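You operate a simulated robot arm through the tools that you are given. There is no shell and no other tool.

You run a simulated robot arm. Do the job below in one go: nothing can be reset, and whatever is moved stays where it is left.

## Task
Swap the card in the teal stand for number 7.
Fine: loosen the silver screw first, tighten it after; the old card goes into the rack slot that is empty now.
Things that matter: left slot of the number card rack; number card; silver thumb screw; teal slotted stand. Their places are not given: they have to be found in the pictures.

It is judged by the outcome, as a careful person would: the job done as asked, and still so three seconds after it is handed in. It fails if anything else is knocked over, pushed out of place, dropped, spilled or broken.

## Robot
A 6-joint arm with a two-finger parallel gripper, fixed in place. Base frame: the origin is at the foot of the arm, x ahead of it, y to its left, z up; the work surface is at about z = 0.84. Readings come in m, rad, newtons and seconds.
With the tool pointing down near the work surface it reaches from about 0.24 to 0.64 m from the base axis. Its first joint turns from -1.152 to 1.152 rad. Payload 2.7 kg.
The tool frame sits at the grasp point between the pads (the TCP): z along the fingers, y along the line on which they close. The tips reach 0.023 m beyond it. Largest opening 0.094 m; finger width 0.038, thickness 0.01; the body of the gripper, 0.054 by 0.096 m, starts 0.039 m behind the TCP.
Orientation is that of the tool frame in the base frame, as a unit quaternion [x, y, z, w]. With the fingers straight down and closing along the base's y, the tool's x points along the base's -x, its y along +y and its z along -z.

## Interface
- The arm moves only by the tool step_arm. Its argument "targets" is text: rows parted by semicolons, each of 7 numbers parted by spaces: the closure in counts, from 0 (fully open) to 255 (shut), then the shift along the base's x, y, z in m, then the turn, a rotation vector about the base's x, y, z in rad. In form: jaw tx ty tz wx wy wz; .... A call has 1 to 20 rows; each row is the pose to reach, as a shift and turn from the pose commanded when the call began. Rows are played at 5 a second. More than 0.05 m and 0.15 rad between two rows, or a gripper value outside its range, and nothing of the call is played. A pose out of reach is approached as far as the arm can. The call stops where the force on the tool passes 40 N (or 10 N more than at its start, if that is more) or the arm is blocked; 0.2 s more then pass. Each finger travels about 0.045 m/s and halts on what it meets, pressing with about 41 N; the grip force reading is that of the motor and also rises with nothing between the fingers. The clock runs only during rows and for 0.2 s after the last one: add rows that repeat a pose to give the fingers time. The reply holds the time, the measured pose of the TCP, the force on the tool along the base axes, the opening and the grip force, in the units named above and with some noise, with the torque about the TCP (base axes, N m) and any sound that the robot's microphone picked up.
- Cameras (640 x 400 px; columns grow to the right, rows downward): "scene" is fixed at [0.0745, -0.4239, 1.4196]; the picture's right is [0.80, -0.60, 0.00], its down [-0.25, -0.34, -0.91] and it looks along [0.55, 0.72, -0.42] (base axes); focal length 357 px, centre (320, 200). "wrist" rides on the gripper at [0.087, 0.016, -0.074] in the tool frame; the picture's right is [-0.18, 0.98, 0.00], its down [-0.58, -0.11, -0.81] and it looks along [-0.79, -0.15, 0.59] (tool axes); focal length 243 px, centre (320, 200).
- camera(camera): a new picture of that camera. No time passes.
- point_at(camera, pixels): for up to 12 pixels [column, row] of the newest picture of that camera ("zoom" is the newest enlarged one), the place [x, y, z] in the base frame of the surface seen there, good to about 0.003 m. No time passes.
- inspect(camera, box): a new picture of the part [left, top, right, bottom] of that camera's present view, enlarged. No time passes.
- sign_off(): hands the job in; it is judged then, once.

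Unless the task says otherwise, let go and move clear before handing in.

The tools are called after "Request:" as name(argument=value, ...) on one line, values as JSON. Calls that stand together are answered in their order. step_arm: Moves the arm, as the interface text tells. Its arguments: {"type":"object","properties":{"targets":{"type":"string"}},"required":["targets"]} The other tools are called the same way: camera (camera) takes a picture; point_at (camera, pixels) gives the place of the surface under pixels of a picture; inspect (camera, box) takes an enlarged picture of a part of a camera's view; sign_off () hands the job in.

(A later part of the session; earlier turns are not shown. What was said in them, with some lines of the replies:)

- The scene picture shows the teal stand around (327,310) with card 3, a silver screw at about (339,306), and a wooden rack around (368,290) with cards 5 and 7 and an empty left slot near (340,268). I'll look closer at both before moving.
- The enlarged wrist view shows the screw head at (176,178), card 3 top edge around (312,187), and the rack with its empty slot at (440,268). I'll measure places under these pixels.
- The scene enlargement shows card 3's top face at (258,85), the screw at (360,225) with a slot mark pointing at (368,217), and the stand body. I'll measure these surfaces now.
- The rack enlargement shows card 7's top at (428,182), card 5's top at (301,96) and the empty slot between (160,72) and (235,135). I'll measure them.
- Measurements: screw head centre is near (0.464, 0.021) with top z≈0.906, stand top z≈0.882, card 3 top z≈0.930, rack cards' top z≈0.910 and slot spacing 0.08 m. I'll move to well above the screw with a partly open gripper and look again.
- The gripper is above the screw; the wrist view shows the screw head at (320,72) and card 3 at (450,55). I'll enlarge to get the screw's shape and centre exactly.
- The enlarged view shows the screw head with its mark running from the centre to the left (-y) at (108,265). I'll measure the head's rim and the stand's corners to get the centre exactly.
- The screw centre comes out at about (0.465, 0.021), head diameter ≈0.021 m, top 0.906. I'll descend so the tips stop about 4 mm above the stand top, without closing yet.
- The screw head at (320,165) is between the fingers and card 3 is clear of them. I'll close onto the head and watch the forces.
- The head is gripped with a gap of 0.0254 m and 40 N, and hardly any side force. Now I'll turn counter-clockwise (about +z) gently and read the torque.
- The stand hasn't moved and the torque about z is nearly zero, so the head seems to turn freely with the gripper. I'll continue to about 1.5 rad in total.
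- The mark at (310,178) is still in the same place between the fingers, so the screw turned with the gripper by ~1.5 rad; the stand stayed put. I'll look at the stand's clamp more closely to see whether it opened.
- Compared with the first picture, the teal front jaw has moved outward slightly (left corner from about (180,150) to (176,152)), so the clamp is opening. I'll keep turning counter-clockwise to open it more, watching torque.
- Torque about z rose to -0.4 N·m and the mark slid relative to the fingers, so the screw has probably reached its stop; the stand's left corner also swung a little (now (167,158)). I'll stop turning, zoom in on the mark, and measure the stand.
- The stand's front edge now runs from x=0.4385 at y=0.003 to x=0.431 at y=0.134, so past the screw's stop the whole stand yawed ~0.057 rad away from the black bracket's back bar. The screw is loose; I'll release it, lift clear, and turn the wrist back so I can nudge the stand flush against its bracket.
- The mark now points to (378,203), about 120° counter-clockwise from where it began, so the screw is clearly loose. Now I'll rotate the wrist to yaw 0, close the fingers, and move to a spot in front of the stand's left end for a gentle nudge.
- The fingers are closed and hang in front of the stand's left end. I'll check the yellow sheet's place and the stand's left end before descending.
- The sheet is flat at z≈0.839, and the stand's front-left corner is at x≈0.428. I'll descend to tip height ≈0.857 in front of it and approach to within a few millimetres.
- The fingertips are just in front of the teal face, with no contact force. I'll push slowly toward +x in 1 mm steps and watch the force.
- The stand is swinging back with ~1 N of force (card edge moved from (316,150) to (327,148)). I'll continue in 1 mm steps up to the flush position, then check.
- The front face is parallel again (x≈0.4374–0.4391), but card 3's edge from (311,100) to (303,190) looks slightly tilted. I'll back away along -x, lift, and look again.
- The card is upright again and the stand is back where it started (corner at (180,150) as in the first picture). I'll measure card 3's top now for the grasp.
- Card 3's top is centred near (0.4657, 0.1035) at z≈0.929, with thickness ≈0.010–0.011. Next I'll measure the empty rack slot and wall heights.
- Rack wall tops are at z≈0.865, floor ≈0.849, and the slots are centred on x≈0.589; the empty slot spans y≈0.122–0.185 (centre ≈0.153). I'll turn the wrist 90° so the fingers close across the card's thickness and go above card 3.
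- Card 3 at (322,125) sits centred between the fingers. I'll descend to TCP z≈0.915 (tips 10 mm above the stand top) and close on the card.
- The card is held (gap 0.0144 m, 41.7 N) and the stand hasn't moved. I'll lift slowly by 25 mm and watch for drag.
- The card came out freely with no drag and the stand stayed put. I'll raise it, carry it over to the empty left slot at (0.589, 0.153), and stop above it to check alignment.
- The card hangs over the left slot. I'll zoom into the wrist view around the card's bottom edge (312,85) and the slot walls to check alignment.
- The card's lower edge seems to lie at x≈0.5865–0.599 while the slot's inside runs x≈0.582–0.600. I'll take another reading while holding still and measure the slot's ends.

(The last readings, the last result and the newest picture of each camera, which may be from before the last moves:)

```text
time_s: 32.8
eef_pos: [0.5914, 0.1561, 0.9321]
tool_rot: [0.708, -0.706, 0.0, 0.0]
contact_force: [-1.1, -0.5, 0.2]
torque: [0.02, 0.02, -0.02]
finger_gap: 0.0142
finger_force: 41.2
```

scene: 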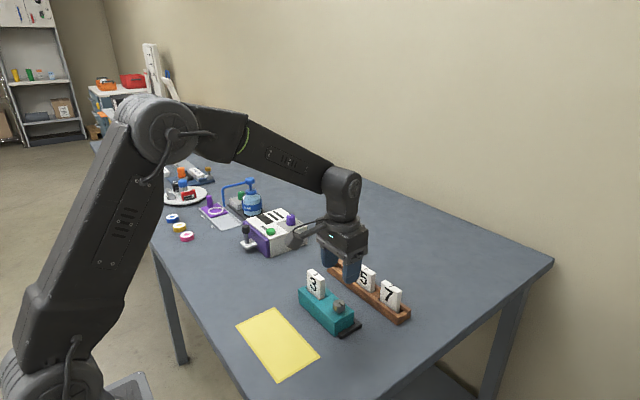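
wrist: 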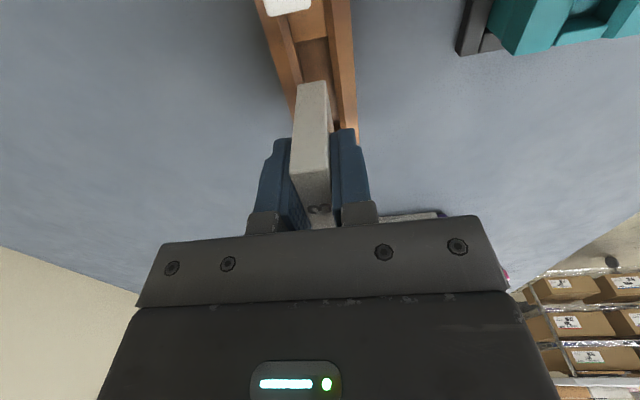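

Card bottom spans x≈0.5855–0.5985 and starts at y≈0.130, while the slot is x≈0.582–0.600 and y≈0.125–0.185, so it is well aligned. I'll lower to just inside the wall tops and check again.

Request:
step_arm(targets="255 -0.0007 0 -0.006 0 0 0; 255 -0.0007 0 -0.012 0 0 0; 255 -0.0007 0 -0.018 0 0 0; 255 -0.0007 0 -0.024 0 0 0; 255 -0.0007 0 -0.024 0 0 0")

Request:
inspect(camera="wrist", box=[240, 0, 380, 150])

Request:
inspect(camera="scene", box=[310, 210, 410, 310])

```text
time_s: 34.0
eef_pos: [0.5881, 0.1539, 0.9057]
tool_rot: [0.708, -0.706, -0.001, -0.001]
contact_force: [0.7, -0.1, -1.1]
torque: [0.0, 0.0, 0.0]
finger_gap: 0.0143
finger_force: 41.2
```

```text
2.67 times, centred on (310, 75) of wrist
```

zoom: 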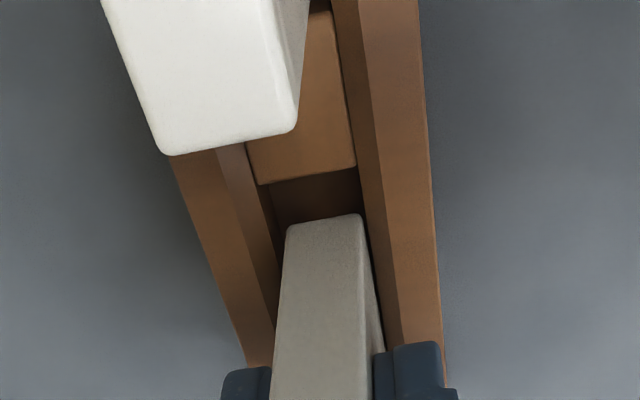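

```text
4.00 times, centred on (360, 260) of scene
```

zoom: 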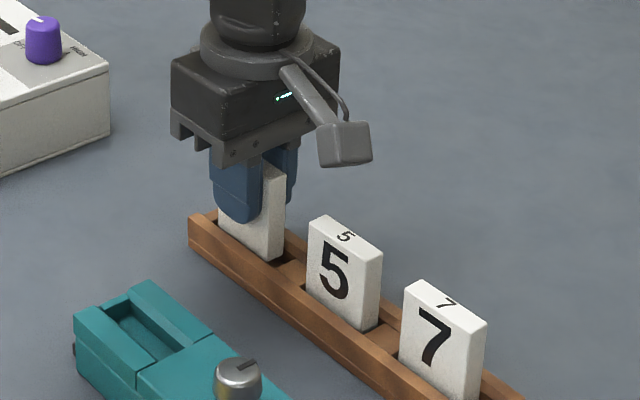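

The card's lower end is entering the slot without contact. I'll lower it in small steps toward the slot floor, watching the vertical force.

Request:
step_arm(targets="255 0 0 -0.002 0 0 0; 255 0 0 -0.004 0 0 0; 255 0 0 -0.006 0 0 0; 255 0 0 -0.008 0 0 0; 255 0 0 -0.009 0 0 0; 255 0 0 -0.009 0 0 0")

Request:
inspect(camera="scene", box=[310, 210, 410, 310])

```text
time_s: 35.4
eef_pos: [0.5886, 0.1536, 0.8962]
tool_rot: [0.708, -0.707, 0.001, -0.001]
contact_force: [4.4, -0.2, 0.4]
torque: [0.02, -0.14, -0.08]
finger_gap: 0.0141
finger_force: 41.1
```

```text
4.00 times, centred on (360, 260) of scene
```

zoom: 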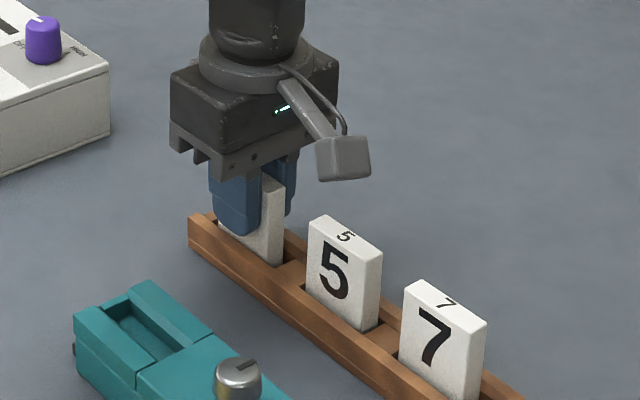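

There's a +4.4 N force along x, meaning the front wall is pressing the card, so I shift +x by about 1 mm and read again before lowering more.

Request:
step_arm(targets="255 0.0005 0 0 0 0 0; 255 0.001 0 0 0 0 0; 255 0.001 0 0 0 0 0")

```text
time_s: 36.2
eef_pos: [0.5895, 0.1529, 0.8973]
tool_rot: [0.709, -0.706, 0.0, 0.001]
contact_force: [-0.6, 0.4, -0.1]
torque: [0.0, 0.0, -0.03]
finger_gap: 0.0144
finger_force: 40.4
```

The side force vanished. I'll lower the last bit in 0.7 mm steps to feel the slot floor.

Request:
step_arm(targets="255 0 0 -0.0007 0 0 0; 255 0 0 -0.0014 0 0 0; 255 0 0 -0.002 0 0 0; 255 0 0 -0.002 0 0 0")

Request:
inspect(camera="scene", box=[310, 210, 410, 310])

Request:
inspect(camera="wrist", box=[240, 0, 380, 150])

```text
time_s: 37.2
eef_pos: [0.5885, 0.1546, 0.8953]
tool_rot: [0.708, -0.706, 0.002, -0.001]
contact_force: [-5.1, 1.6, 13.8]
torque: [-0.01, 0.24, 0.0]
finger_gap: 0.0142
finger_force: 40.8
```

```text
4.00 times, centred on (360, 260) of scene
```

zoom: 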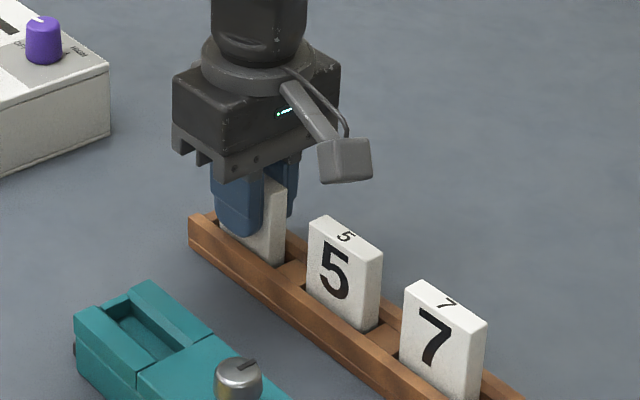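

```text
2.67 times, centred on (310, 75) of wrist
```

zoom: 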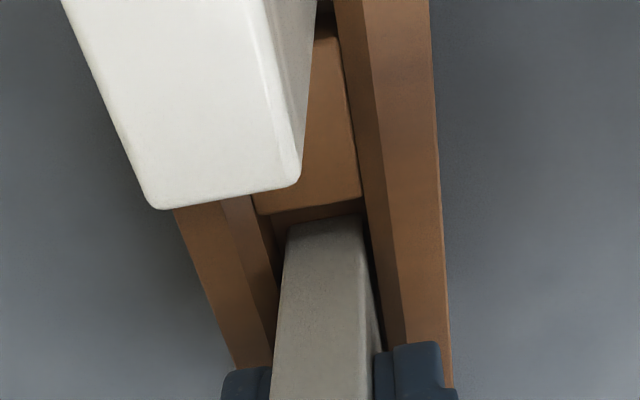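

The floor contact shows as +13.8 N vertically at z=0.895, which matches a fully seated card (top at 0.910). I'll ease off by 1 mm, then open the fingers slightly.

Request:
step_arm(targets="255 -0.0004 0 0.0008 0 0 0; 255 -0.0004 0 0.001 0 0 0; 230 -0.0004 0 0.001 0 0 0; 200 -0.0004 0 0.001 0 0 0; 160 -0.0004 0 0.001 0 0 0; 130 -0.0004 0 0.001 0 0 0; 130 -0.0004 0 0.001 0 0 0; 130 -0.0004 0 0.001 0 0 0")

Request:
inspect(camera="scene", box=[310, 210, 410, 310])

Request:
camera(camera="wrist")

```text
time_s: 39.0
eef_pos: [0.5896, 0.1533, 0.8959]
tool_rot: [0.708, -0.707, -0.001, 0.0]
contact_force: [0.7, -0.7, 0.1]
torque: [-0.02, 0.02, 0.01]
finger_gap: 0.046
finger_force: 0.1
```

```text
4.00 times, centred on (360, 260) of scene
```

zoom: 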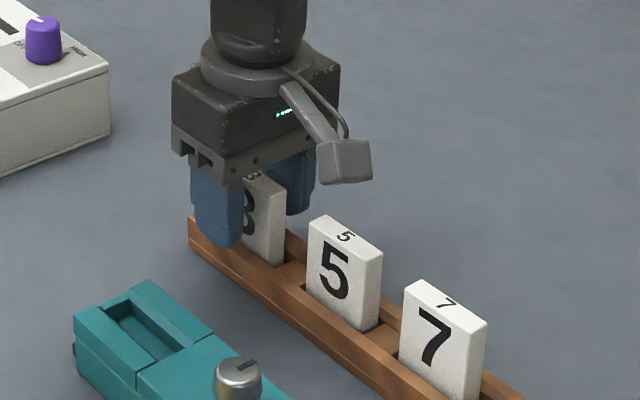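

```text
taken
```

wrist: 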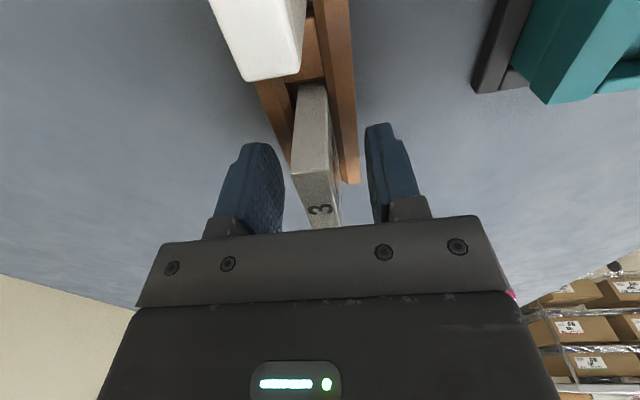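

Card 3 stands in the left slot by itself. I'll lift straight up and look at the rack before going for card 7.

Request:
step_arm(targets="130 0 0 0.02 0 0 0; 130 0 0 0.05 0 0 0; 130 0 0 0.09 0 0 0; 130 0 -0.04 0.09 0 0 0; 130 0 -0.08 0.09 0 0 0; 130 0 -0.12 0.09 0 0 0; 130 0 -0.162 0.09 0 0 0; 130 0 -0.162 0.09 0 0 0; 130 0 -0.162 0.07 0 0 0; 130 0 -0.162 0.07 0 0 0")

Request:
camera(camera="wrist")

Request:
inspect(camera="scene", box=[310, 230, 430, 340])

```text
time_s: 41.2
eef_pos: [0.5904, -0.0065, 0.9654]
tool_rot: [0.708, -0.706, 0.0, 0.0]
contact_force: [0.0, -0.3, -0.1]
torque: [-0.02, 0.02, -0.03]
finger_gap: 0.0463
finger_force: 0.0
```

```text
taken
```

wrist: 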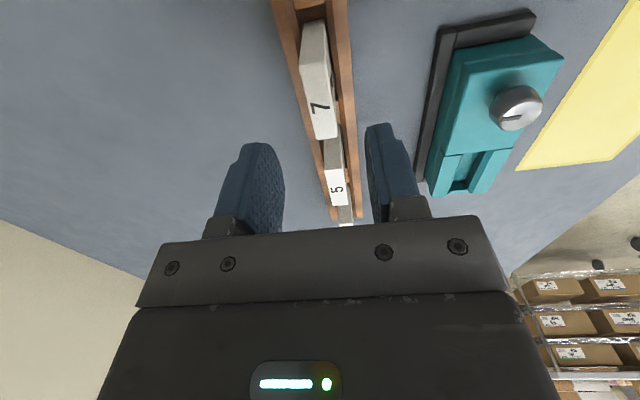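

```text
3.64 times, centred on (370, 285) of scene
```

zoom: 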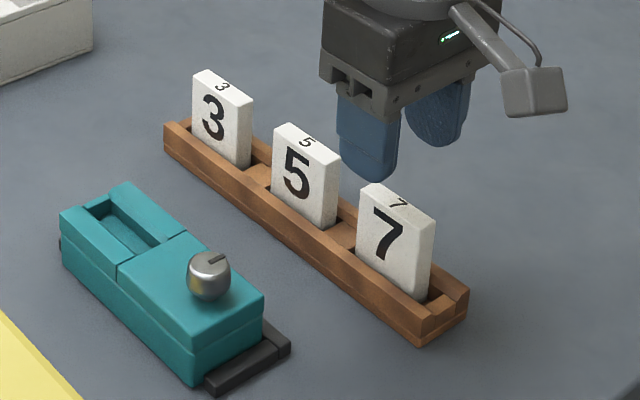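

Card 3 stands upright in the left slot and the stand's slot is empty. I'll measure card 7's top around (397,205) and the empty stand slot.

Request:
point_at(camera="zoom", pixels=[[397, 205], [365, 190], [375, 186], [430, 216], [420, 220], [412, 212], [85, 208], [100, 198], [150, 240], [163, 232], [118, 218], [125, 190]])

Request:
inspect(camera="wrist", box=[260, 0, 460, 220])

```text
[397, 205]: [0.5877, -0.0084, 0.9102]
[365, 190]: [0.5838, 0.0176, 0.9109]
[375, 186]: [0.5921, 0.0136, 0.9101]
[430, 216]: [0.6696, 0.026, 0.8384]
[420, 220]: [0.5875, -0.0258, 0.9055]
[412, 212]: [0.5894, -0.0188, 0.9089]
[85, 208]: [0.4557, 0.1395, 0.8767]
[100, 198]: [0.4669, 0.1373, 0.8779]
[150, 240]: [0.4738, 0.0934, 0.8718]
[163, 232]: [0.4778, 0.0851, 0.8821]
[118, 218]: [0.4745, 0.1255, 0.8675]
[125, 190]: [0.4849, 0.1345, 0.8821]
```

```text
1.82 times, centred on (360, 110) of wrist
```

zoom: 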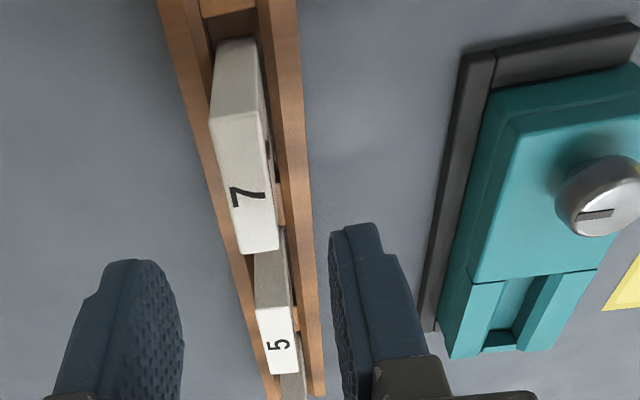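

The wrist zoom shows card 7's top face around (245,195) and the empty stand slot around (510,310). I'll measure both from this view.

Request:
point_at(camera="zoom", pixels=[[215, 130], [260, 130], [245, 195], [244, 245], [274, 242], [500, 300], [512, 310], [540, 300], [482, 300], [505, 330], [490, 345], [520, 340]])

```text
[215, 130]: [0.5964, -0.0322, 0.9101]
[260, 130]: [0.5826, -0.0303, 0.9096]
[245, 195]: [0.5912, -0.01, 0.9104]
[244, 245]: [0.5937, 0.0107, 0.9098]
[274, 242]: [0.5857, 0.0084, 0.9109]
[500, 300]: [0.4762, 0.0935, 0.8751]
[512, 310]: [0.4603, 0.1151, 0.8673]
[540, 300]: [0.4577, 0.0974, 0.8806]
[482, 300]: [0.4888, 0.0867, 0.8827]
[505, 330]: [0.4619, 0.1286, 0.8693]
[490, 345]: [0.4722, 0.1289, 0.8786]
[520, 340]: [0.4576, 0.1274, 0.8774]
```

Card 7 is centred at about (0.5896, -0.009) with top z 0.910, right under the gripper. I'll descend to z≈0.896 and close on it.

Request:
step_arm(targets="130 0.0005 0 -0.025 0 0 0; 130 0.0005 0 -0.05 0 0 0; 130 0.0005 0 -0.07 0 0 0; 130 0.0005 0 -0.07 0 0 0; 180 0.0005 0 -0.07 0 0 0; 255 0.0005 0 -0.07 0 0 0; 255 0.0005 0 -0.07 0 0 0; 255 0.0005 0 -0.07 0 0 0; 255 0.0005 0 -0.07 0 0 0")

Request:
camera(camera="wrist")

Request:
inspect(camera="scene", box=[310, 230, 430, 340])

```text
time_s: 43.2
eef_pos: [0.5881, -0.0081, 0.896]
tool_rot: [0.708, -0.707, 0.001, -0.001]
contact_force: [-0.7, -0.7, -0.5]
torque: [-0.01, 0.0, -0.02]
finger_gap: 0.0144
finger_force: 41.1
```

```text
taken
```

wrist: 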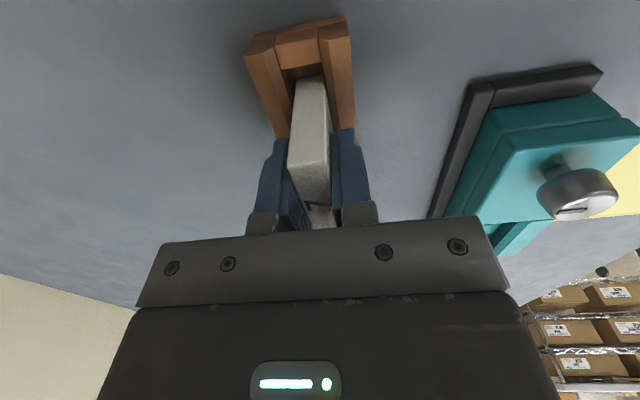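

```text
3.64 times, centred on (370, 285) of scene
```

zoom: 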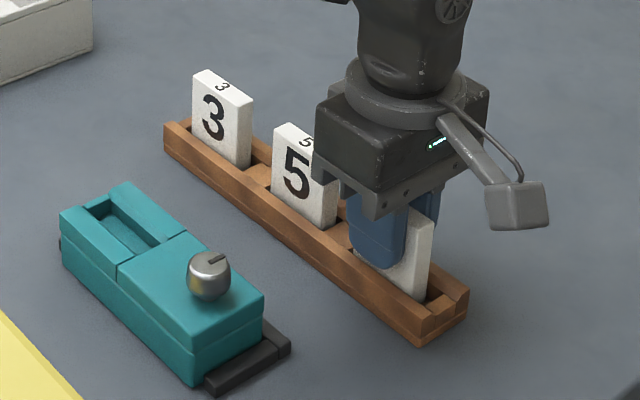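

Card 7 is held (gap 0.0144 m). I'll lift it slowly, then raise it to travel height.

Request:
step_arm(targets="255 0 0 0.004 0 0 0; 255 0 0 0.009 0 0 0; 255 0 0 0.015 0 0 0; 255 0 0 0.025 0 0 0; 255 0 0 0.04 0 0 0; 255 0 0 0.07 0 0 0; 255 0 0 0.094 0 0 0; 255 0 0 0.094 0 0 0")

Request:
inspect(camera="scene", box=[310, 210, 440, 330])

```text
time_s: 45.0
eef_pos: [0.5891, -0.008, 0.9891]
tool_rot: [0.708, -0.707, 0.0, 0.0]
contact_force: [0.0, -0.6, -0.9]
torque: [-0.03, -0.01, 0.03]
finger_gap: 0.0144
finger_force: 41.1
```

```text
3.33 times, centred on (375, 270) of scene
```

zoom: 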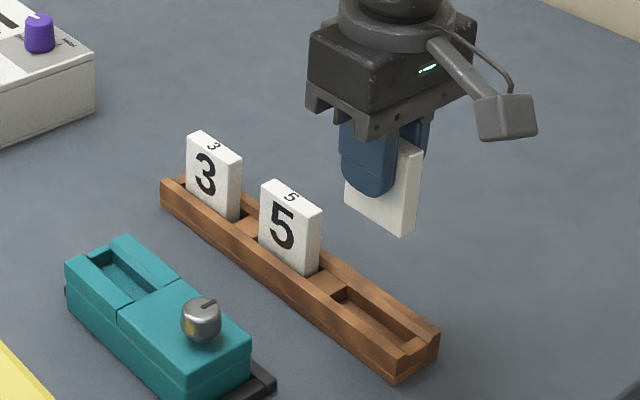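

Card 7 is clear of the rack, and cards 3 and 5 haven't moved. I'll inspect the empty stand slot up close to fix its centre.

Request:
inspect(camera="scene", box=[315, 265, 375, 310])

```text
8.89 times, centred on (345, 288) of scene
```

zoom: 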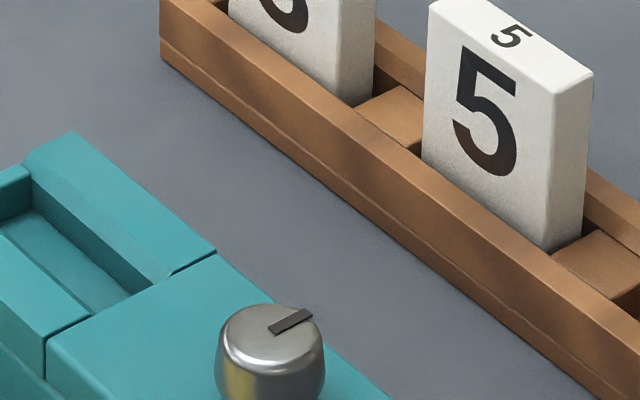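

Request:
inspect(camera="scene", box=[295, 265, 355, 310])

```text
8.89 times, centred on (325, 288) of scene
```

zoom: 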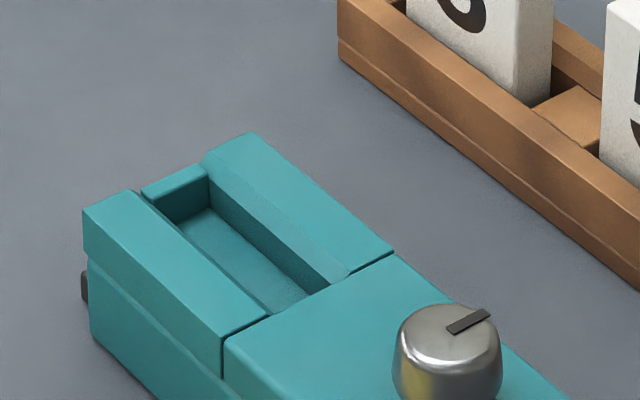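

This view shows the slot: front jaw inner edge from (135,192) to (265,315), rear chamfer's lower edge from (212,180) to (335,287), floor near (245,255). I'll measure these.

Request:
point_at(camera="zoom", pixels=[[140, 195], [200, 252], [258, 310], [216, 200], [270, 245], [330, 285], [210, 165], [350, 270], [245, 255], [200, 215], [290, 300], [175, 185]])

```text
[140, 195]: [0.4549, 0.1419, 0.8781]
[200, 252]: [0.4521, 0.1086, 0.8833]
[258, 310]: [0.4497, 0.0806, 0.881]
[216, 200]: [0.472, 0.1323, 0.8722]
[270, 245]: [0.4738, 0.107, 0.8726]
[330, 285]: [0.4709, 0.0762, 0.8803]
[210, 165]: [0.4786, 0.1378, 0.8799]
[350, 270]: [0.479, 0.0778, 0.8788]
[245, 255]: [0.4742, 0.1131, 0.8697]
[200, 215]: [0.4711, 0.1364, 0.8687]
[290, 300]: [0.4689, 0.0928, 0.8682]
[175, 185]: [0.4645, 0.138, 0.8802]
```

The slot's inside runs x≈0.453–0.474 and y≈0.078–0.136, so I'll aim for x=0.4655, y=0.105. I'll carry card 7 over and stop with its bottom ~10 mm above the stand.

Request:
step_arm(targets="255 -0.0248 0.0228 0 0 0 0; 255 -0.0496 0.0456 0 0 0 0; 255 -0.0744 0.0684 0 0 0 0; 255 -0.0992 0.0912 0 0 0 0; 255 -0.1239 0.114 0 0 0 0; 255 -0.1239 0.114 0 0 0 0; 255 -0.1239 0.114 -0.025 0 0 0; 255 -0.1239 0.114 -0.05 0 0 0; 255 -0.1239 0.114 -0.05 0 0 0")

Request:
inspect(camera="wrist", box=[220, 0, 440, 200])

Request:
inspect(camera="scene", box=[280, 230, 390, 340])

```text
time_s: 47.0
eef_pos: [0.4643, 0.105, 0.9404]
tool_rot: [0.708, -0.706, 0.0, 0.001]
contact_force: [-0.2, -0.2, -0.6]
torque: [-0.05, 0.02, -0.01]
finger_gap: 0.0143
finger_force: 40.9
```

```text
2.00 times, centred on (330, 100) of wrist
```

zoom: 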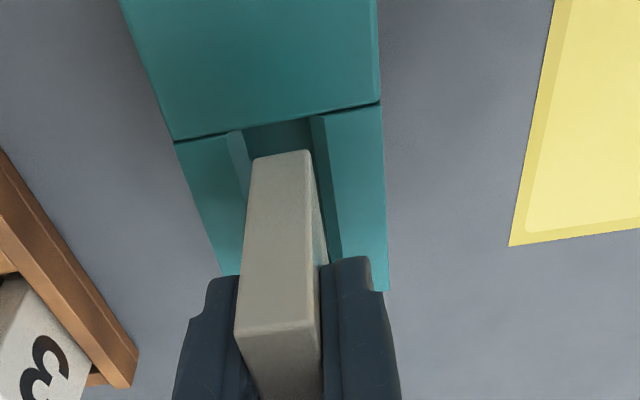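

```text
3.64 times, centred on (335, 285) of scene
```

zoom: 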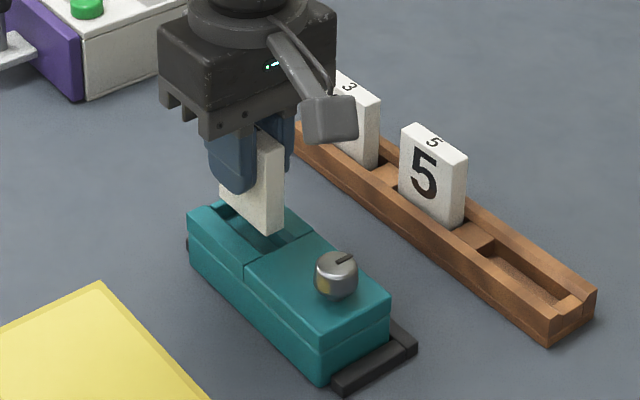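

Card 7 hangs over the slot. I'll measure the card's lower edge and slot edges from the wrist view to check the alignment.

Request:
inspect(camera="wrist", box=[270, 40, 410, 150])

Request:
point_at(camera="wrist", pixels=[[298, 81], [310, 79], [322, 77], [285, 70], [292, 70], [308, 65], [326, 62], [334, 62], [328, 90], [338, 90], [300, 64], [318, 64]])

```text
3.64 times, centred on (340, 95) of wrist
```

zoom: 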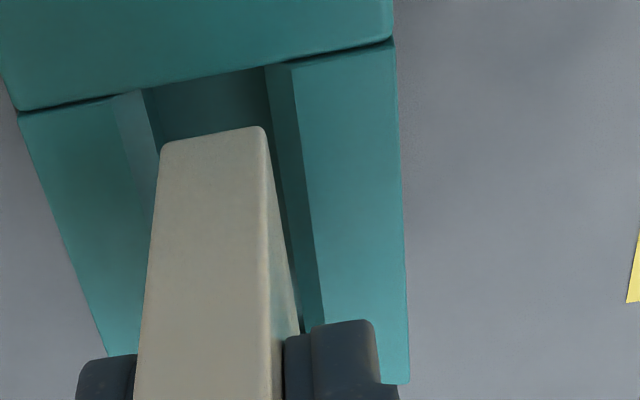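

```text
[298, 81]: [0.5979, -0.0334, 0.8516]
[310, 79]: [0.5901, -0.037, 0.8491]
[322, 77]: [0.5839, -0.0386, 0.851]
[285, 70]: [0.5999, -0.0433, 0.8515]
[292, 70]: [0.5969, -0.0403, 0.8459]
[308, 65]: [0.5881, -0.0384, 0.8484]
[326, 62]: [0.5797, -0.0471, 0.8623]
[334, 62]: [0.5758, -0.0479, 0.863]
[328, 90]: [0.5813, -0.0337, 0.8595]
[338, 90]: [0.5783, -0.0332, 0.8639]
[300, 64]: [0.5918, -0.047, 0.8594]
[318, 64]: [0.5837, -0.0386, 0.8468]
```

Those points came from the older picture, so I'll use the fresh enlargement instead.

Request:
point_at(camera="zoom", pixels=[[170, 152], [215, 145], [258, 135], [110, 110], [125, 110], [150, 105], [200, 105], [262, 100], [280, 100], [300, 100], [285, 200], [320, 200]])

```text
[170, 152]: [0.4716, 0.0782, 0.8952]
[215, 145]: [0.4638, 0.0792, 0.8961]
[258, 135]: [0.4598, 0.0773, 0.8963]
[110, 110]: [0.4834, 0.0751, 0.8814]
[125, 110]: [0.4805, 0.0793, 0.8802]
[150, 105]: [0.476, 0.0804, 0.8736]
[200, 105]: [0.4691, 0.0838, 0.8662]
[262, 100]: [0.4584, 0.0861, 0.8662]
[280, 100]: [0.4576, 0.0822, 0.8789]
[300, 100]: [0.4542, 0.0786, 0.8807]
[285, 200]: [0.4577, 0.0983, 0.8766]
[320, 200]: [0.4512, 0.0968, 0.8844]
```

The card spans x≈0.459–0.472 and starts at y≈0.078; the slot's inside is x≈0.458–0.4755 with its -y wall at ≈0.077. I'll shift +1 mm in x and +2 mm in y, then lower in small steps.

Request:
step_arm(targets="255 0.0008 0.002 0 0 0 0; 255 0.0008 0.002 -0.004 0 0 0; 255 0.0008 0.002 -0.008 0 0 0; 255 0.0008 0.002 -0.012 0 0 0; 255 0.0008 0.002 -0.015 0 0 0; 255 0.0008 0.002 -0.015 0 0 0")

Request:
inspect(camera="wrist", box=[270, 40, 410, 150])

Request:
inspect(camera="scene", box=[280, 230, 390, 340])

```text
time_s: 48.4
eef_pos: [0.4658, 0.1065, 0.9242]
tool_rot: [0.708, -0.706, 0.0, 0.0]
contact_force: [0.3, 0.1, -0.1]
torque: [0.03, 0.0, 0.02]
finger_gap: 0.0141
finger_force: 40.8
```

```text
3.64 times, centred on (340, 95) of wrist
```

zoom: 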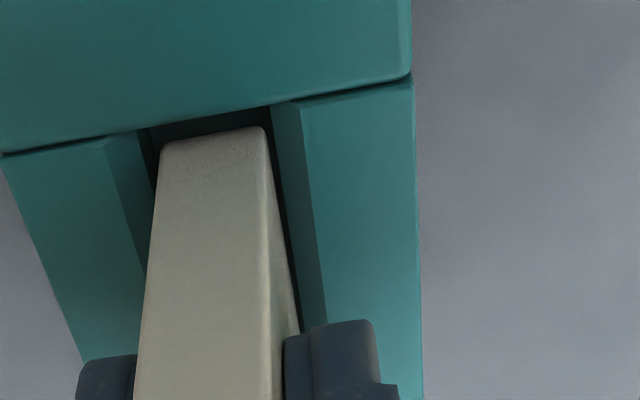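

```text
3.64 times, centred on (335, 285) of scene
```

zoom: 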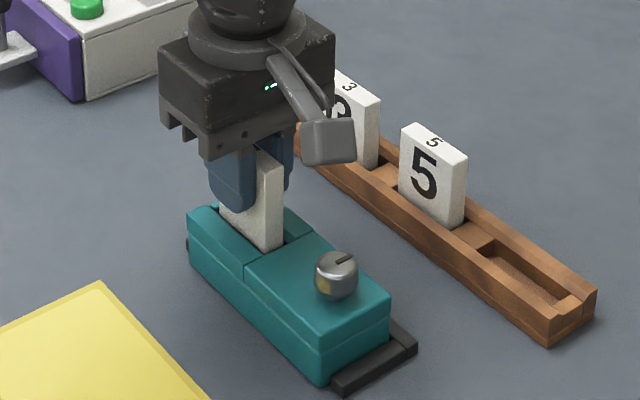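

The card's lower end is centred between the jaws with no contact force. I'll lower it the rest of the way in small steps.

Request:
step_arm(targets="255 0 0 -0.002 0 0 0; 255 0 0 -0.004 0 0 0; 255 0 0 -0.006 0 0 0; 255 0 0 -0.0075 0 0 0; 255 0 0 -0.0075 0 0 0")

```text
time_s: 49.6
eef_pos: [0.465, 0.106, 0.9165]
tool_rot: [0.707, -0.707, -0.001, 0.0]
contact_force: [0.4, 0.3, -0.2]
torque: [-0.01, -0.02, 0.0]
finger_gap: 0.0141
finger_force: 40.8
```

Still free. I'll lower a further ~3 mm in 0.7 mm steps to feel the floor.

Request:
step_arm(targets="255 0 0 -0.0007 0 0 0; 255 0 0 -0.0014 0 0 0; 255 0 0 -0.0021 0 0 0; 255 0 0 -0.0027 0 0 0; 255 0 0 -0.0027 0 0 0")

Request:
inspect(camera="scene", box=[280, 230, 390, 340])

```text
time_s: 50.8
eef_pos: [0.4658, 0.1069, 0.9159]
tool_rot: [0.708, -0.706, 0.001, -0.001]
contact_force: [0.3, -1.4, 7.0]
torque: [-0.12, 0.02, 0.0]
finger_gap: 0.0144
finger_force: 41.3
```

```text
3.64 times, centred on (335, 285) of scene
```

zoom: 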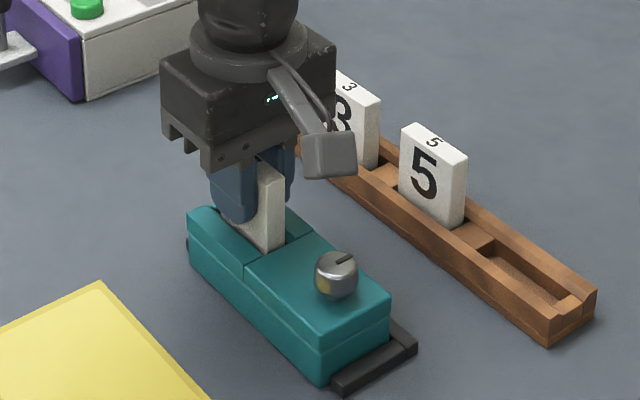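

The card rests on the slot floor (7 N at z≈0.915). I'll ease off slightly, open the fingers, and rise clear.

Request:
step_arm(targets="255 0 0 0.0005 0 0 0; 255 0 0 0.0005 0 0 0; 230 0 0 0.0005 0 0 0; 200 0 0 0.0005 0 0 0; 160 0 0 0.0005 0 0 0; 130 0 0 0.0005 0 0 0; 130 0 0 0.0005 0 0 0; 130 0 0 0.0005 0 0 0")

Request:
inspect(camera="scene", box=[280, 230, 390, 340])

Request:
camera(camera="wrist")

```text
time_s: 52.6
eef_pos: [0.4663, 0.1072, 0.9155]
tool_rot: [0.708, -0.706, 0.0, 0.0]
contact_force: [-0.8, -0.1, 0.4]
torque: [0.02, -0.01, -0.03]
finger_gap: 0.0462
finger_force: 0.1
```

```text
3.64 times, centred on (335, 285) of scene
```

zoom: 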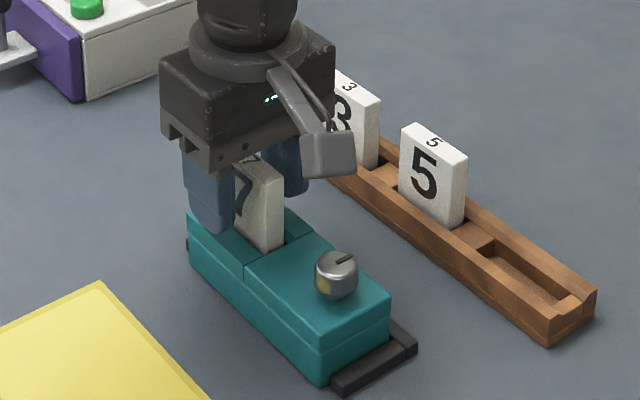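

```text
taken
```

wrist: 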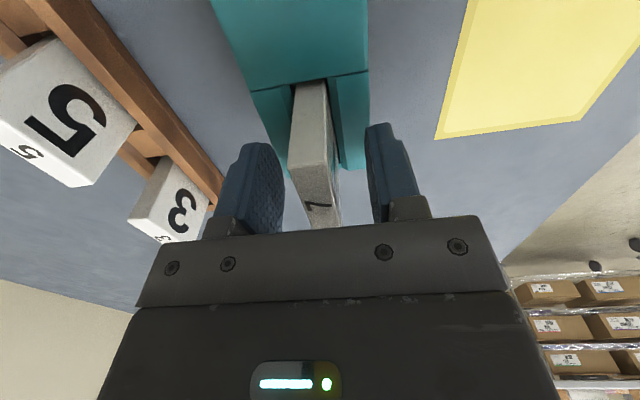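

Card 7 stands on its own in the stand. I'll lift straight up, then move over the screw and turn the wrist for the tightening start position.

Request:
step_arm(targets="130 0 0 0.02 0 0 0; 130 0 0 0.05 0 0 0; 130 0 0 0.09 0 0 0; 130 0 0 0.1147 0 0 0; 115 -0.0002 -0.03 0.1147 0 0 0.13; 115 -0.0005 -0.06 0.1147 0 0 0.27; 115 -0.001 -0.086 0.1147 0 0 0.4; 115 -0.001 -0.086 0.1147 0 0 0.53; 115 -0.001 -0.086 0.1147 0 0 0.66; 115 -0.001 -0.086 0.1147 0 0 0.66")

Request:
inspect(camera="scene", box=[290, 255, 370, 345])

Request:
camera(camera="wrist")

```text
time_s: 54.8
eef_pos: [0.4648, 0.0219, 1.0294]
tool_rot: [0.899, -0.437, 0.0, 0.0]
contact_force: [-1.4, 0.0, -0.8]
torque: [0.01, -0.01, 0.02]
finger_gap: 0.0519
finger_force: 0.0
```

```text
4.44 times, centred on (330, 300) of scene
```

zoom: 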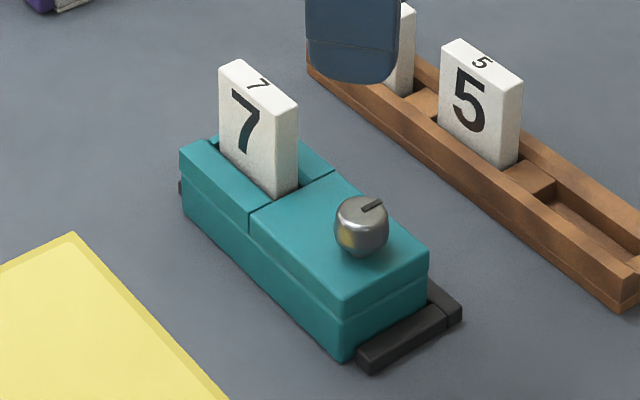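

```text
taken
```

wrist: 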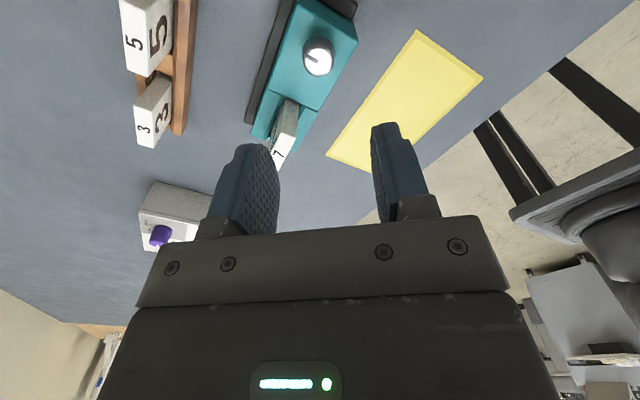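

Card 7 stands upright in the stand and the screw is at (362,225) in the zoom. I'll measure the screw head again before descending.

Request:
inspect(camera="wrist", box=[270, 10, 380, 110])

Request:
point_at(camera="wrist", pixels=[[318, 62], [306, 62], [330, 60], [318, 72], [318, 52], [322, 45]])

```text
4.00 times, centred on (325, 60) of wrist
```

zoom: 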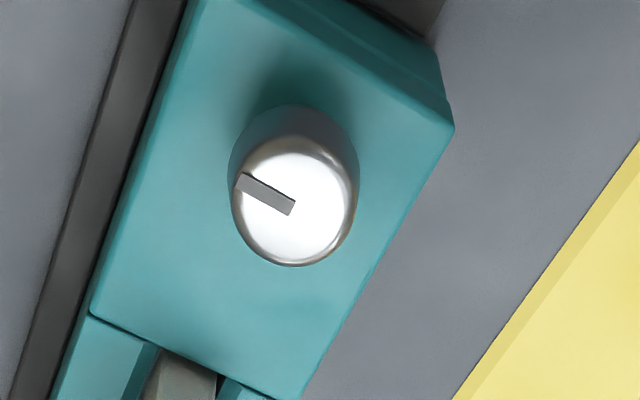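

```text
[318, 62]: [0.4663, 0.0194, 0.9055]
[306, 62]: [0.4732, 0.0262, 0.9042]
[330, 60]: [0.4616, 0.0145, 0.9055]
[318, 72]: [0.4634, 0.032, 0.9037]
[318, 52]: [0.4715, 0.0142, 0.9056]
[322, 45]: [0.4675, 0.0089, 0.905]
```

The head centre is about (0.466, 0.0205). I'll descend around it and close.

Request:
step_arm(targets="115 0.0007 -0.0005 -0.04 0 0 0; 115 0.0007 -0.0005 -0.08 0 0 0; 115 0.0007 -0.0005 -0.105 0 0 0; 115 0.0007 -0.0005 -0.12 0 0 0; 115 0.0007 -0.0005 -0.12 0 0 0; 180 0.0007 -0.0005 -0.12 0 0 0; 255 0.0007 -0.0005 -0.12 0 0 0; 255 0.0007 -0.0005 -0.12 0 0 0; 255 0.0007 -0.0005 -0.12 0 0 0")

Request:
inspect(camera="wrist", box=[230, 80, 400, 220])

Request:
inspect(camera="scene", box=[290, 255, 370, 345])

```text
time_s: 56.8
eef_pos: [0.4662, 0.02, 0.908]
tool_rot: [0.899, -0.438, 0.0, -0.001]
contact_force: [0.1, 0.7, 0.4]
torque: [-0.07, -0.05, -0.01]
finger_gap: 0.0255
finger_force: 41.3
```

```text
2.86 times, centred on (315, 150) of wrist
```

zoom: 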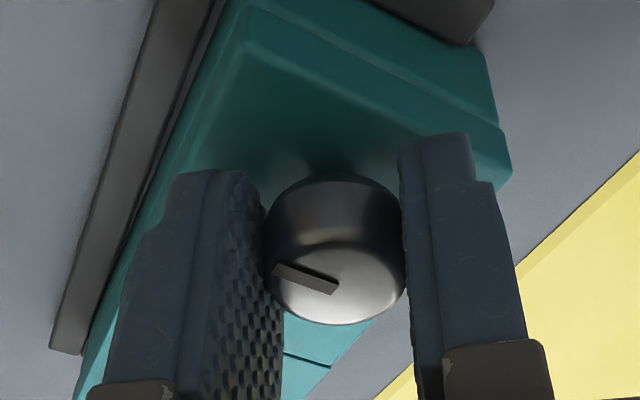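

```text
4.44 times, centred on (330, 300) of scene
```

zoom: 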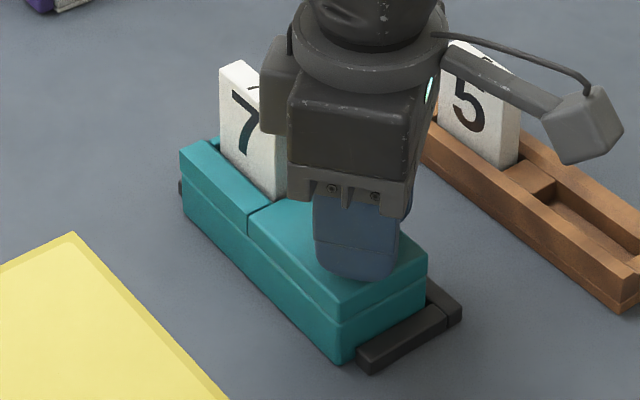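

The head is gripped again (gap 0.0255) with almost no side load. Now I'll turn clockwise (about -z) by 1.2 rad first and check torque and stand.

Request:
step_arm(targets="255 0 0 0 0 0 -0.1; 255 0 0 0 0 0 -0.2; 255 0 0 0 0 0 -0.3; 255 0 0 0 0 0 -0.4; 255 0 0 0 0 0 -0.5; 255 0 0 0 0 0 -0.6; 255 0 0 0 0 0 -0.7; 255 0 0 0 0 0 -0.8; 255 0 0 0 0 0 -0.9; 255 0 0 0 0 0 -1.0; 255 0 0 0 0 0 -1.1; 255 0 0 0 0 0 -1.2")

Request:
inspect(camera="wrist", box=[230, 80, 400, 220])

Request:
inspect(camera="scene", box=[290, 255, 370, 345])

```text
time_s: 59.4
eef_pos: [0.4656, 0.0196, 0.909]
tool_rot: [-0.493, 0.87, 0.0, 0.0]
contact_force: [-2.4, -0.4, -0.6]
torque: [-0.18, 0.1, 0.02]
finger_gap: 0.0254
finger_force: 41.2
```

```text
2.86 times, centred on (315, 150) of wrist
```

zoom: 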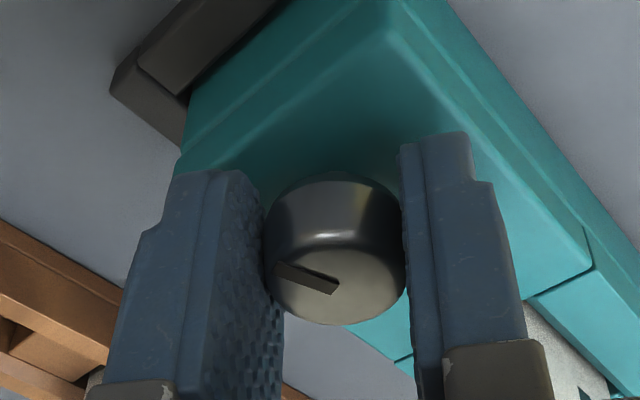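

```text
4.44 times, centred on (330, 300) of scene
```

zoom: 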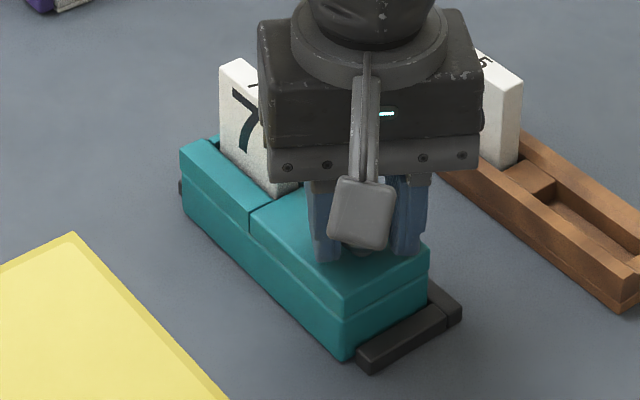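

The mark moved with the fingers, torque is still near zero, and the stand hasn't shifted. I'll keep turning clockwise by 0.6 rad more.

Request:
step_arm(targets="255 0 0 0 0 0 -0.1; 255 0 0 0 0 0 -0.2; 255 0 0 0 0 0 -0.3; 255 0 0 0 0 0 -0.4; 255 0 0 0 0 0 -0.5; 255 0 0 0 0 0 -0.6")

Request:
inspect(camera="wrist", box=[230, 80, 400, 220])

Request:
inspect(camera="scene", box=[290, 255, 370, 345])

```text
time_s: 60.8
eef_pos: [0.4665, 0.0218, 0.9099]
tool_rot: [-0.215, 0.977, 0.001, 0.001]
contact_force: [-6.7, 5.8, 4.8]
torque: [0.04, 0.15, 0.47]
finger_gap: 0.0257
finger_force: 40.9
```

```text
2.86 times, centred on (315, 150) of wrist
```

zoom: 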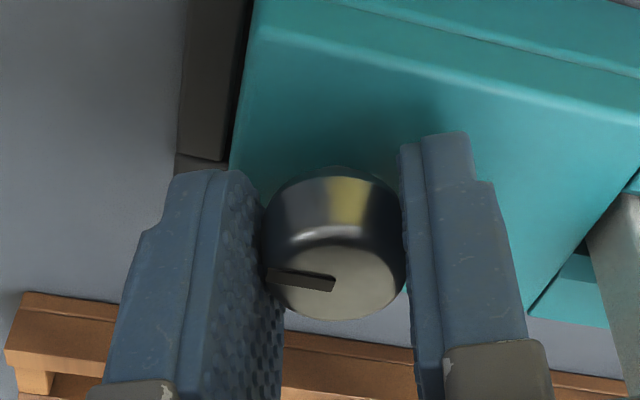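

```text
4.44 times, centred on (330, 300) of scene
```

zoom: 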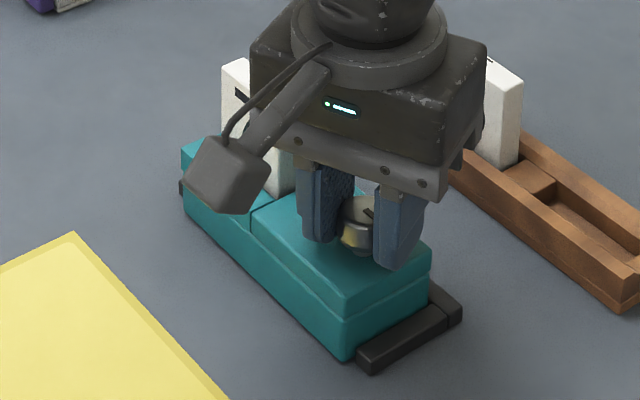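

Torque rose to +0.47 N·m and the mark began to slip in the fingers, so the screw is tight and back at about its starting angle. I'll open the fingers, lift straight up, and compare the picture with the start.

Request:
step_arm(targets="255 0 0 0 0 0 0; 200 0 0 0 0 0 0; 140 0 0 0 0 0 0; 110 0 0 0 0 0 0; 110 0 0 0 0 0 0; 110 0 0 0.03 0 0 0; 110 0 0 0.06 0 0 0; 110 0 0 0.1 0 0 0; 110 0 0 0.13 0 0 0; 110 0 0 0.13 0 0 0")

Request:
inspect(camera="scene", box=[290, 255, 370, 345])

Request:
camera(camera="wrist")

```text
time_s: 63.0
eef_pos: [0.4658, 0.0168, 1.04]
tool_rot: [-0.214, 0.977, 0.0, 0.0]
contact_force: [0.0, 0.3, -0.4]
torque: [0.01, -0.01, -0.01]
finger_gap: 0.0534
finger_force: 0.1
```

```text
4.44 times, centred on (330, 300) of scene
```

zoom: 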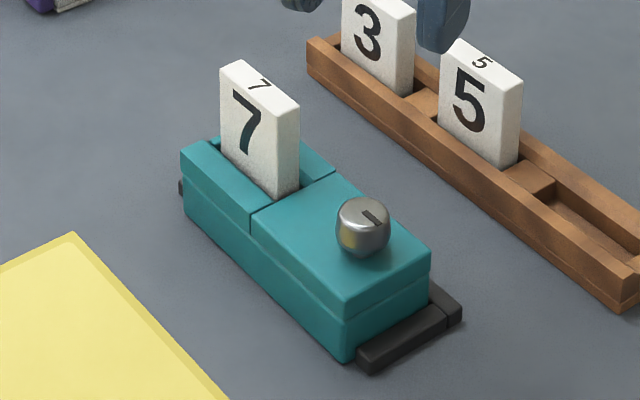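

```text
taken
```

wrist: 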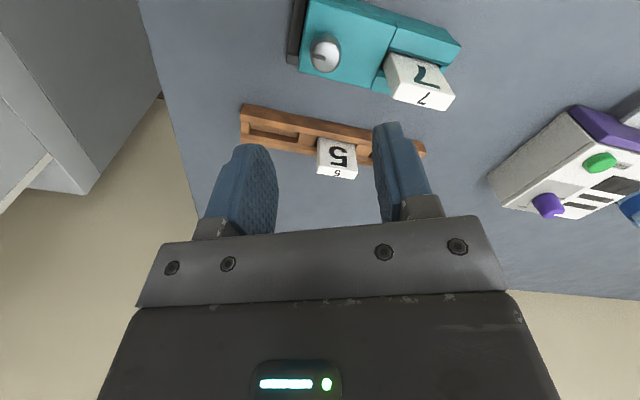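

The mark now points from (362,211) to (380,224), very near its original direction. I'll take the same close-up as at the start to compare the screw angle and stand closely.

Request:
inspect(camera="scene", box=[320, 250, 420, 330])

Request:
inspect(camera="scene", box=[295, 270, 365, 330])

Request:
point_at(camera="zoom", pixels=[[175, 145], [245, 205], [340, 300], [320, 155]])

```text
5.00 times, centred on (370, 290) of scene
```

zoom: 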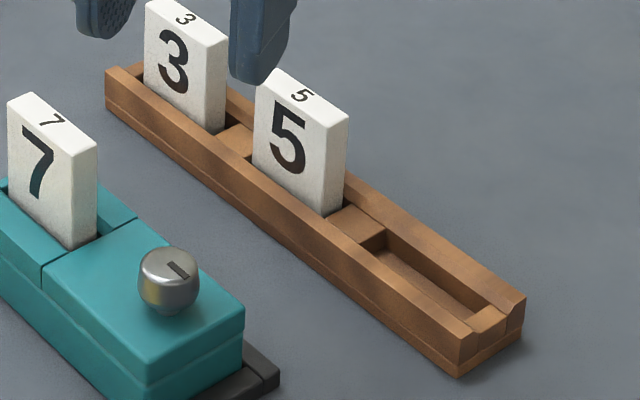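

```text
6.67 times, centred on (330, 300) of scene
```

zoom: 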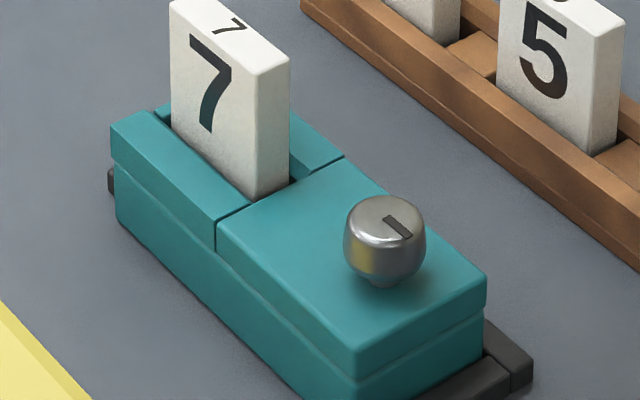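

```text
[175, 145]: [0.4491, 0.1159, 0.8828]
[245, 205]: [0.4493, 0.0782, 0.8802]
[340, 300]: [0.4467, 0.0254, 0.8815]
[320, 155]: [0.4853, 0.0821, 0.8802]
```

The mark's direction ((168,262) to (190,278)) matches the first picture ((163,262) to (188,280)), and the stand sits as it did at the start. To be sure about tightness, I'll go to the same viewing pose used at the beginning and compare the mark.

Request:
step_arm(targets="110 -0.0005 0 0 0 0 -0.12; 110 -0.001 0 -0.01 0 0 -0.24; 110 -0.0015 0.0003 -0.02 0 0 -0.36; 110 -0.002 0.0005 -0.03 0 0 -0.4308; 110 -0.002 0.0005 -0.0374 0 0 -0.4308; 110 -0.002 0.0005 -0.0374 0 0 -0.4308")

Request:
inspect(camera="wrist", box=[270, 0, 510, 110])

```text
time_s: 64.4
eef_pos: [0.4642, 0.0207, 1.0042]
tool_rot: [-0.001, 1.0, 0.0, 0.0]
contact_force: [-0.5, 0.1, 0.6]
torque: [-0.02, -0.01, -0.03]
finger_gap: 0.0535
finger_force: 0.0
```

```text
2.67 times, centred on (390, 55) of wrist
```

zoom: 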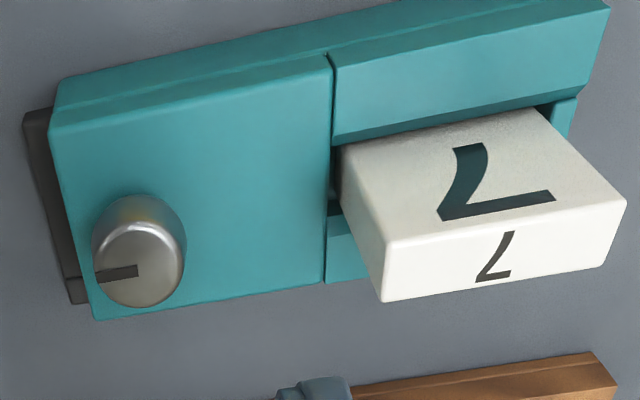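

From the same pose as at the start, the mark runs from (95,278) to (137,268), the same angle as before loosening, so the screw is fully tight. I'll lift well clear and take a last look at everything.

Request:
step_arm(targets="110 0 0 0.04 0 0 0; 110 0 0 0.08 0 0 0; 110 0 0 0.12 0 0 0; 80 0 0 0.15 0 0 0; 40 -0.02 0.03 0.15 0 0 0; 0 -0.04 0.06 0.15 0 0 0; 0 -0.06 0.09 0.15 0 0 0; 0 -0.08 0.12 0.15 0 0 0; 0 -0.0966 0.15 0.15 0 0 0; 0 -0.0966 0.15 0.15 0 0 0")

Request:
camera(camera="scene")

Request:
inspect(camera="scene", box=[280, 240, 430, 350])

Request:
camera(camera="wrist")

```text
time_s: 66.6
eef_pos: [0.3664, 0.1714, 1.1526]
tool_rot: [-0.002, 1.0, 0.0, 0.0]
contact_force: [-0.5, -0.1, -1.0]
torque: [-0.02, -0.04, -0.02]
finger_gap: 0.094
finger_force: 0.0
```

```text
taken
```

scene: 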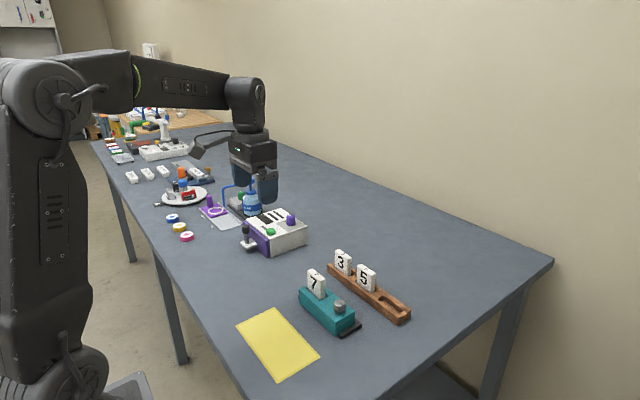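

```text
3.64 times, centred on (355, 295) of scene
```

zoom: 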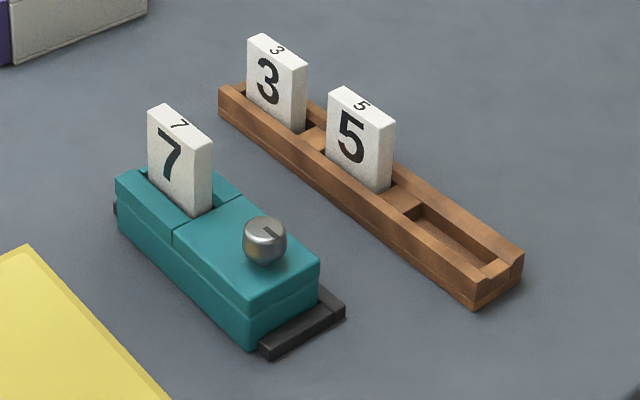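

```text
taken
```

wrist: 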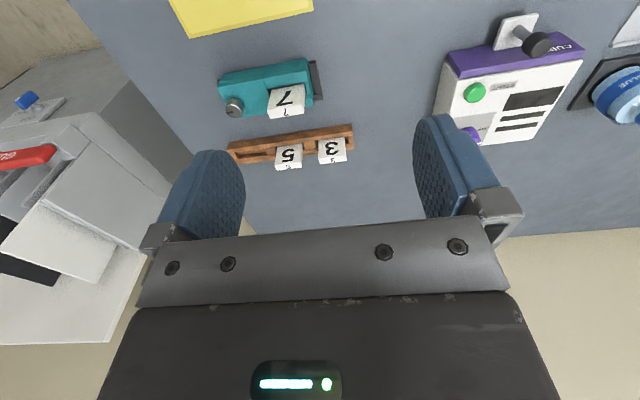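

The final pictures show card 7 upright in the teal stand at (315,283), card 3 in the left rack slot at (343,262), card 5 where it was, and the screw back at its tight angle. The stand is within about 1 mm of its starting place in the bracket, and the arm is clear, so I'm handing in.

Request:
sign_off()

```text
The job is handed in.
```

The swap is finished and handed in. Card 7 is in the teal stand, and card 3 is in the rack's left slot, the one that was empty at the start.

- **Screw:** I loosened it before taking card 3 out and tightened it once card 7 was in. At the end it met firm resistance (about 0.47 N·m), and its mark is back at the angle it had at the start.
- **Stand:** While loosening, I turned the screw past its stop, and the whole stand swung about 3° away from its bracket. I pushed it back against the bracket before moving any cards. It now sits roughly 1 mm from where it began.
- **Card 3:** The gripper touched and tilted it while I was pushing the stand back. It was loose in the slot, and it stood upright again once I backed away.
- **Everything else:** Nothing was dropped or knocked over. Card 5 and the other items look as they were in the last pictures, and the arm is clear of the work area with the gripper open.

I did not tug on card 7 to test the clamp. That it is held firmly rests on the screw's resistance and its angle.
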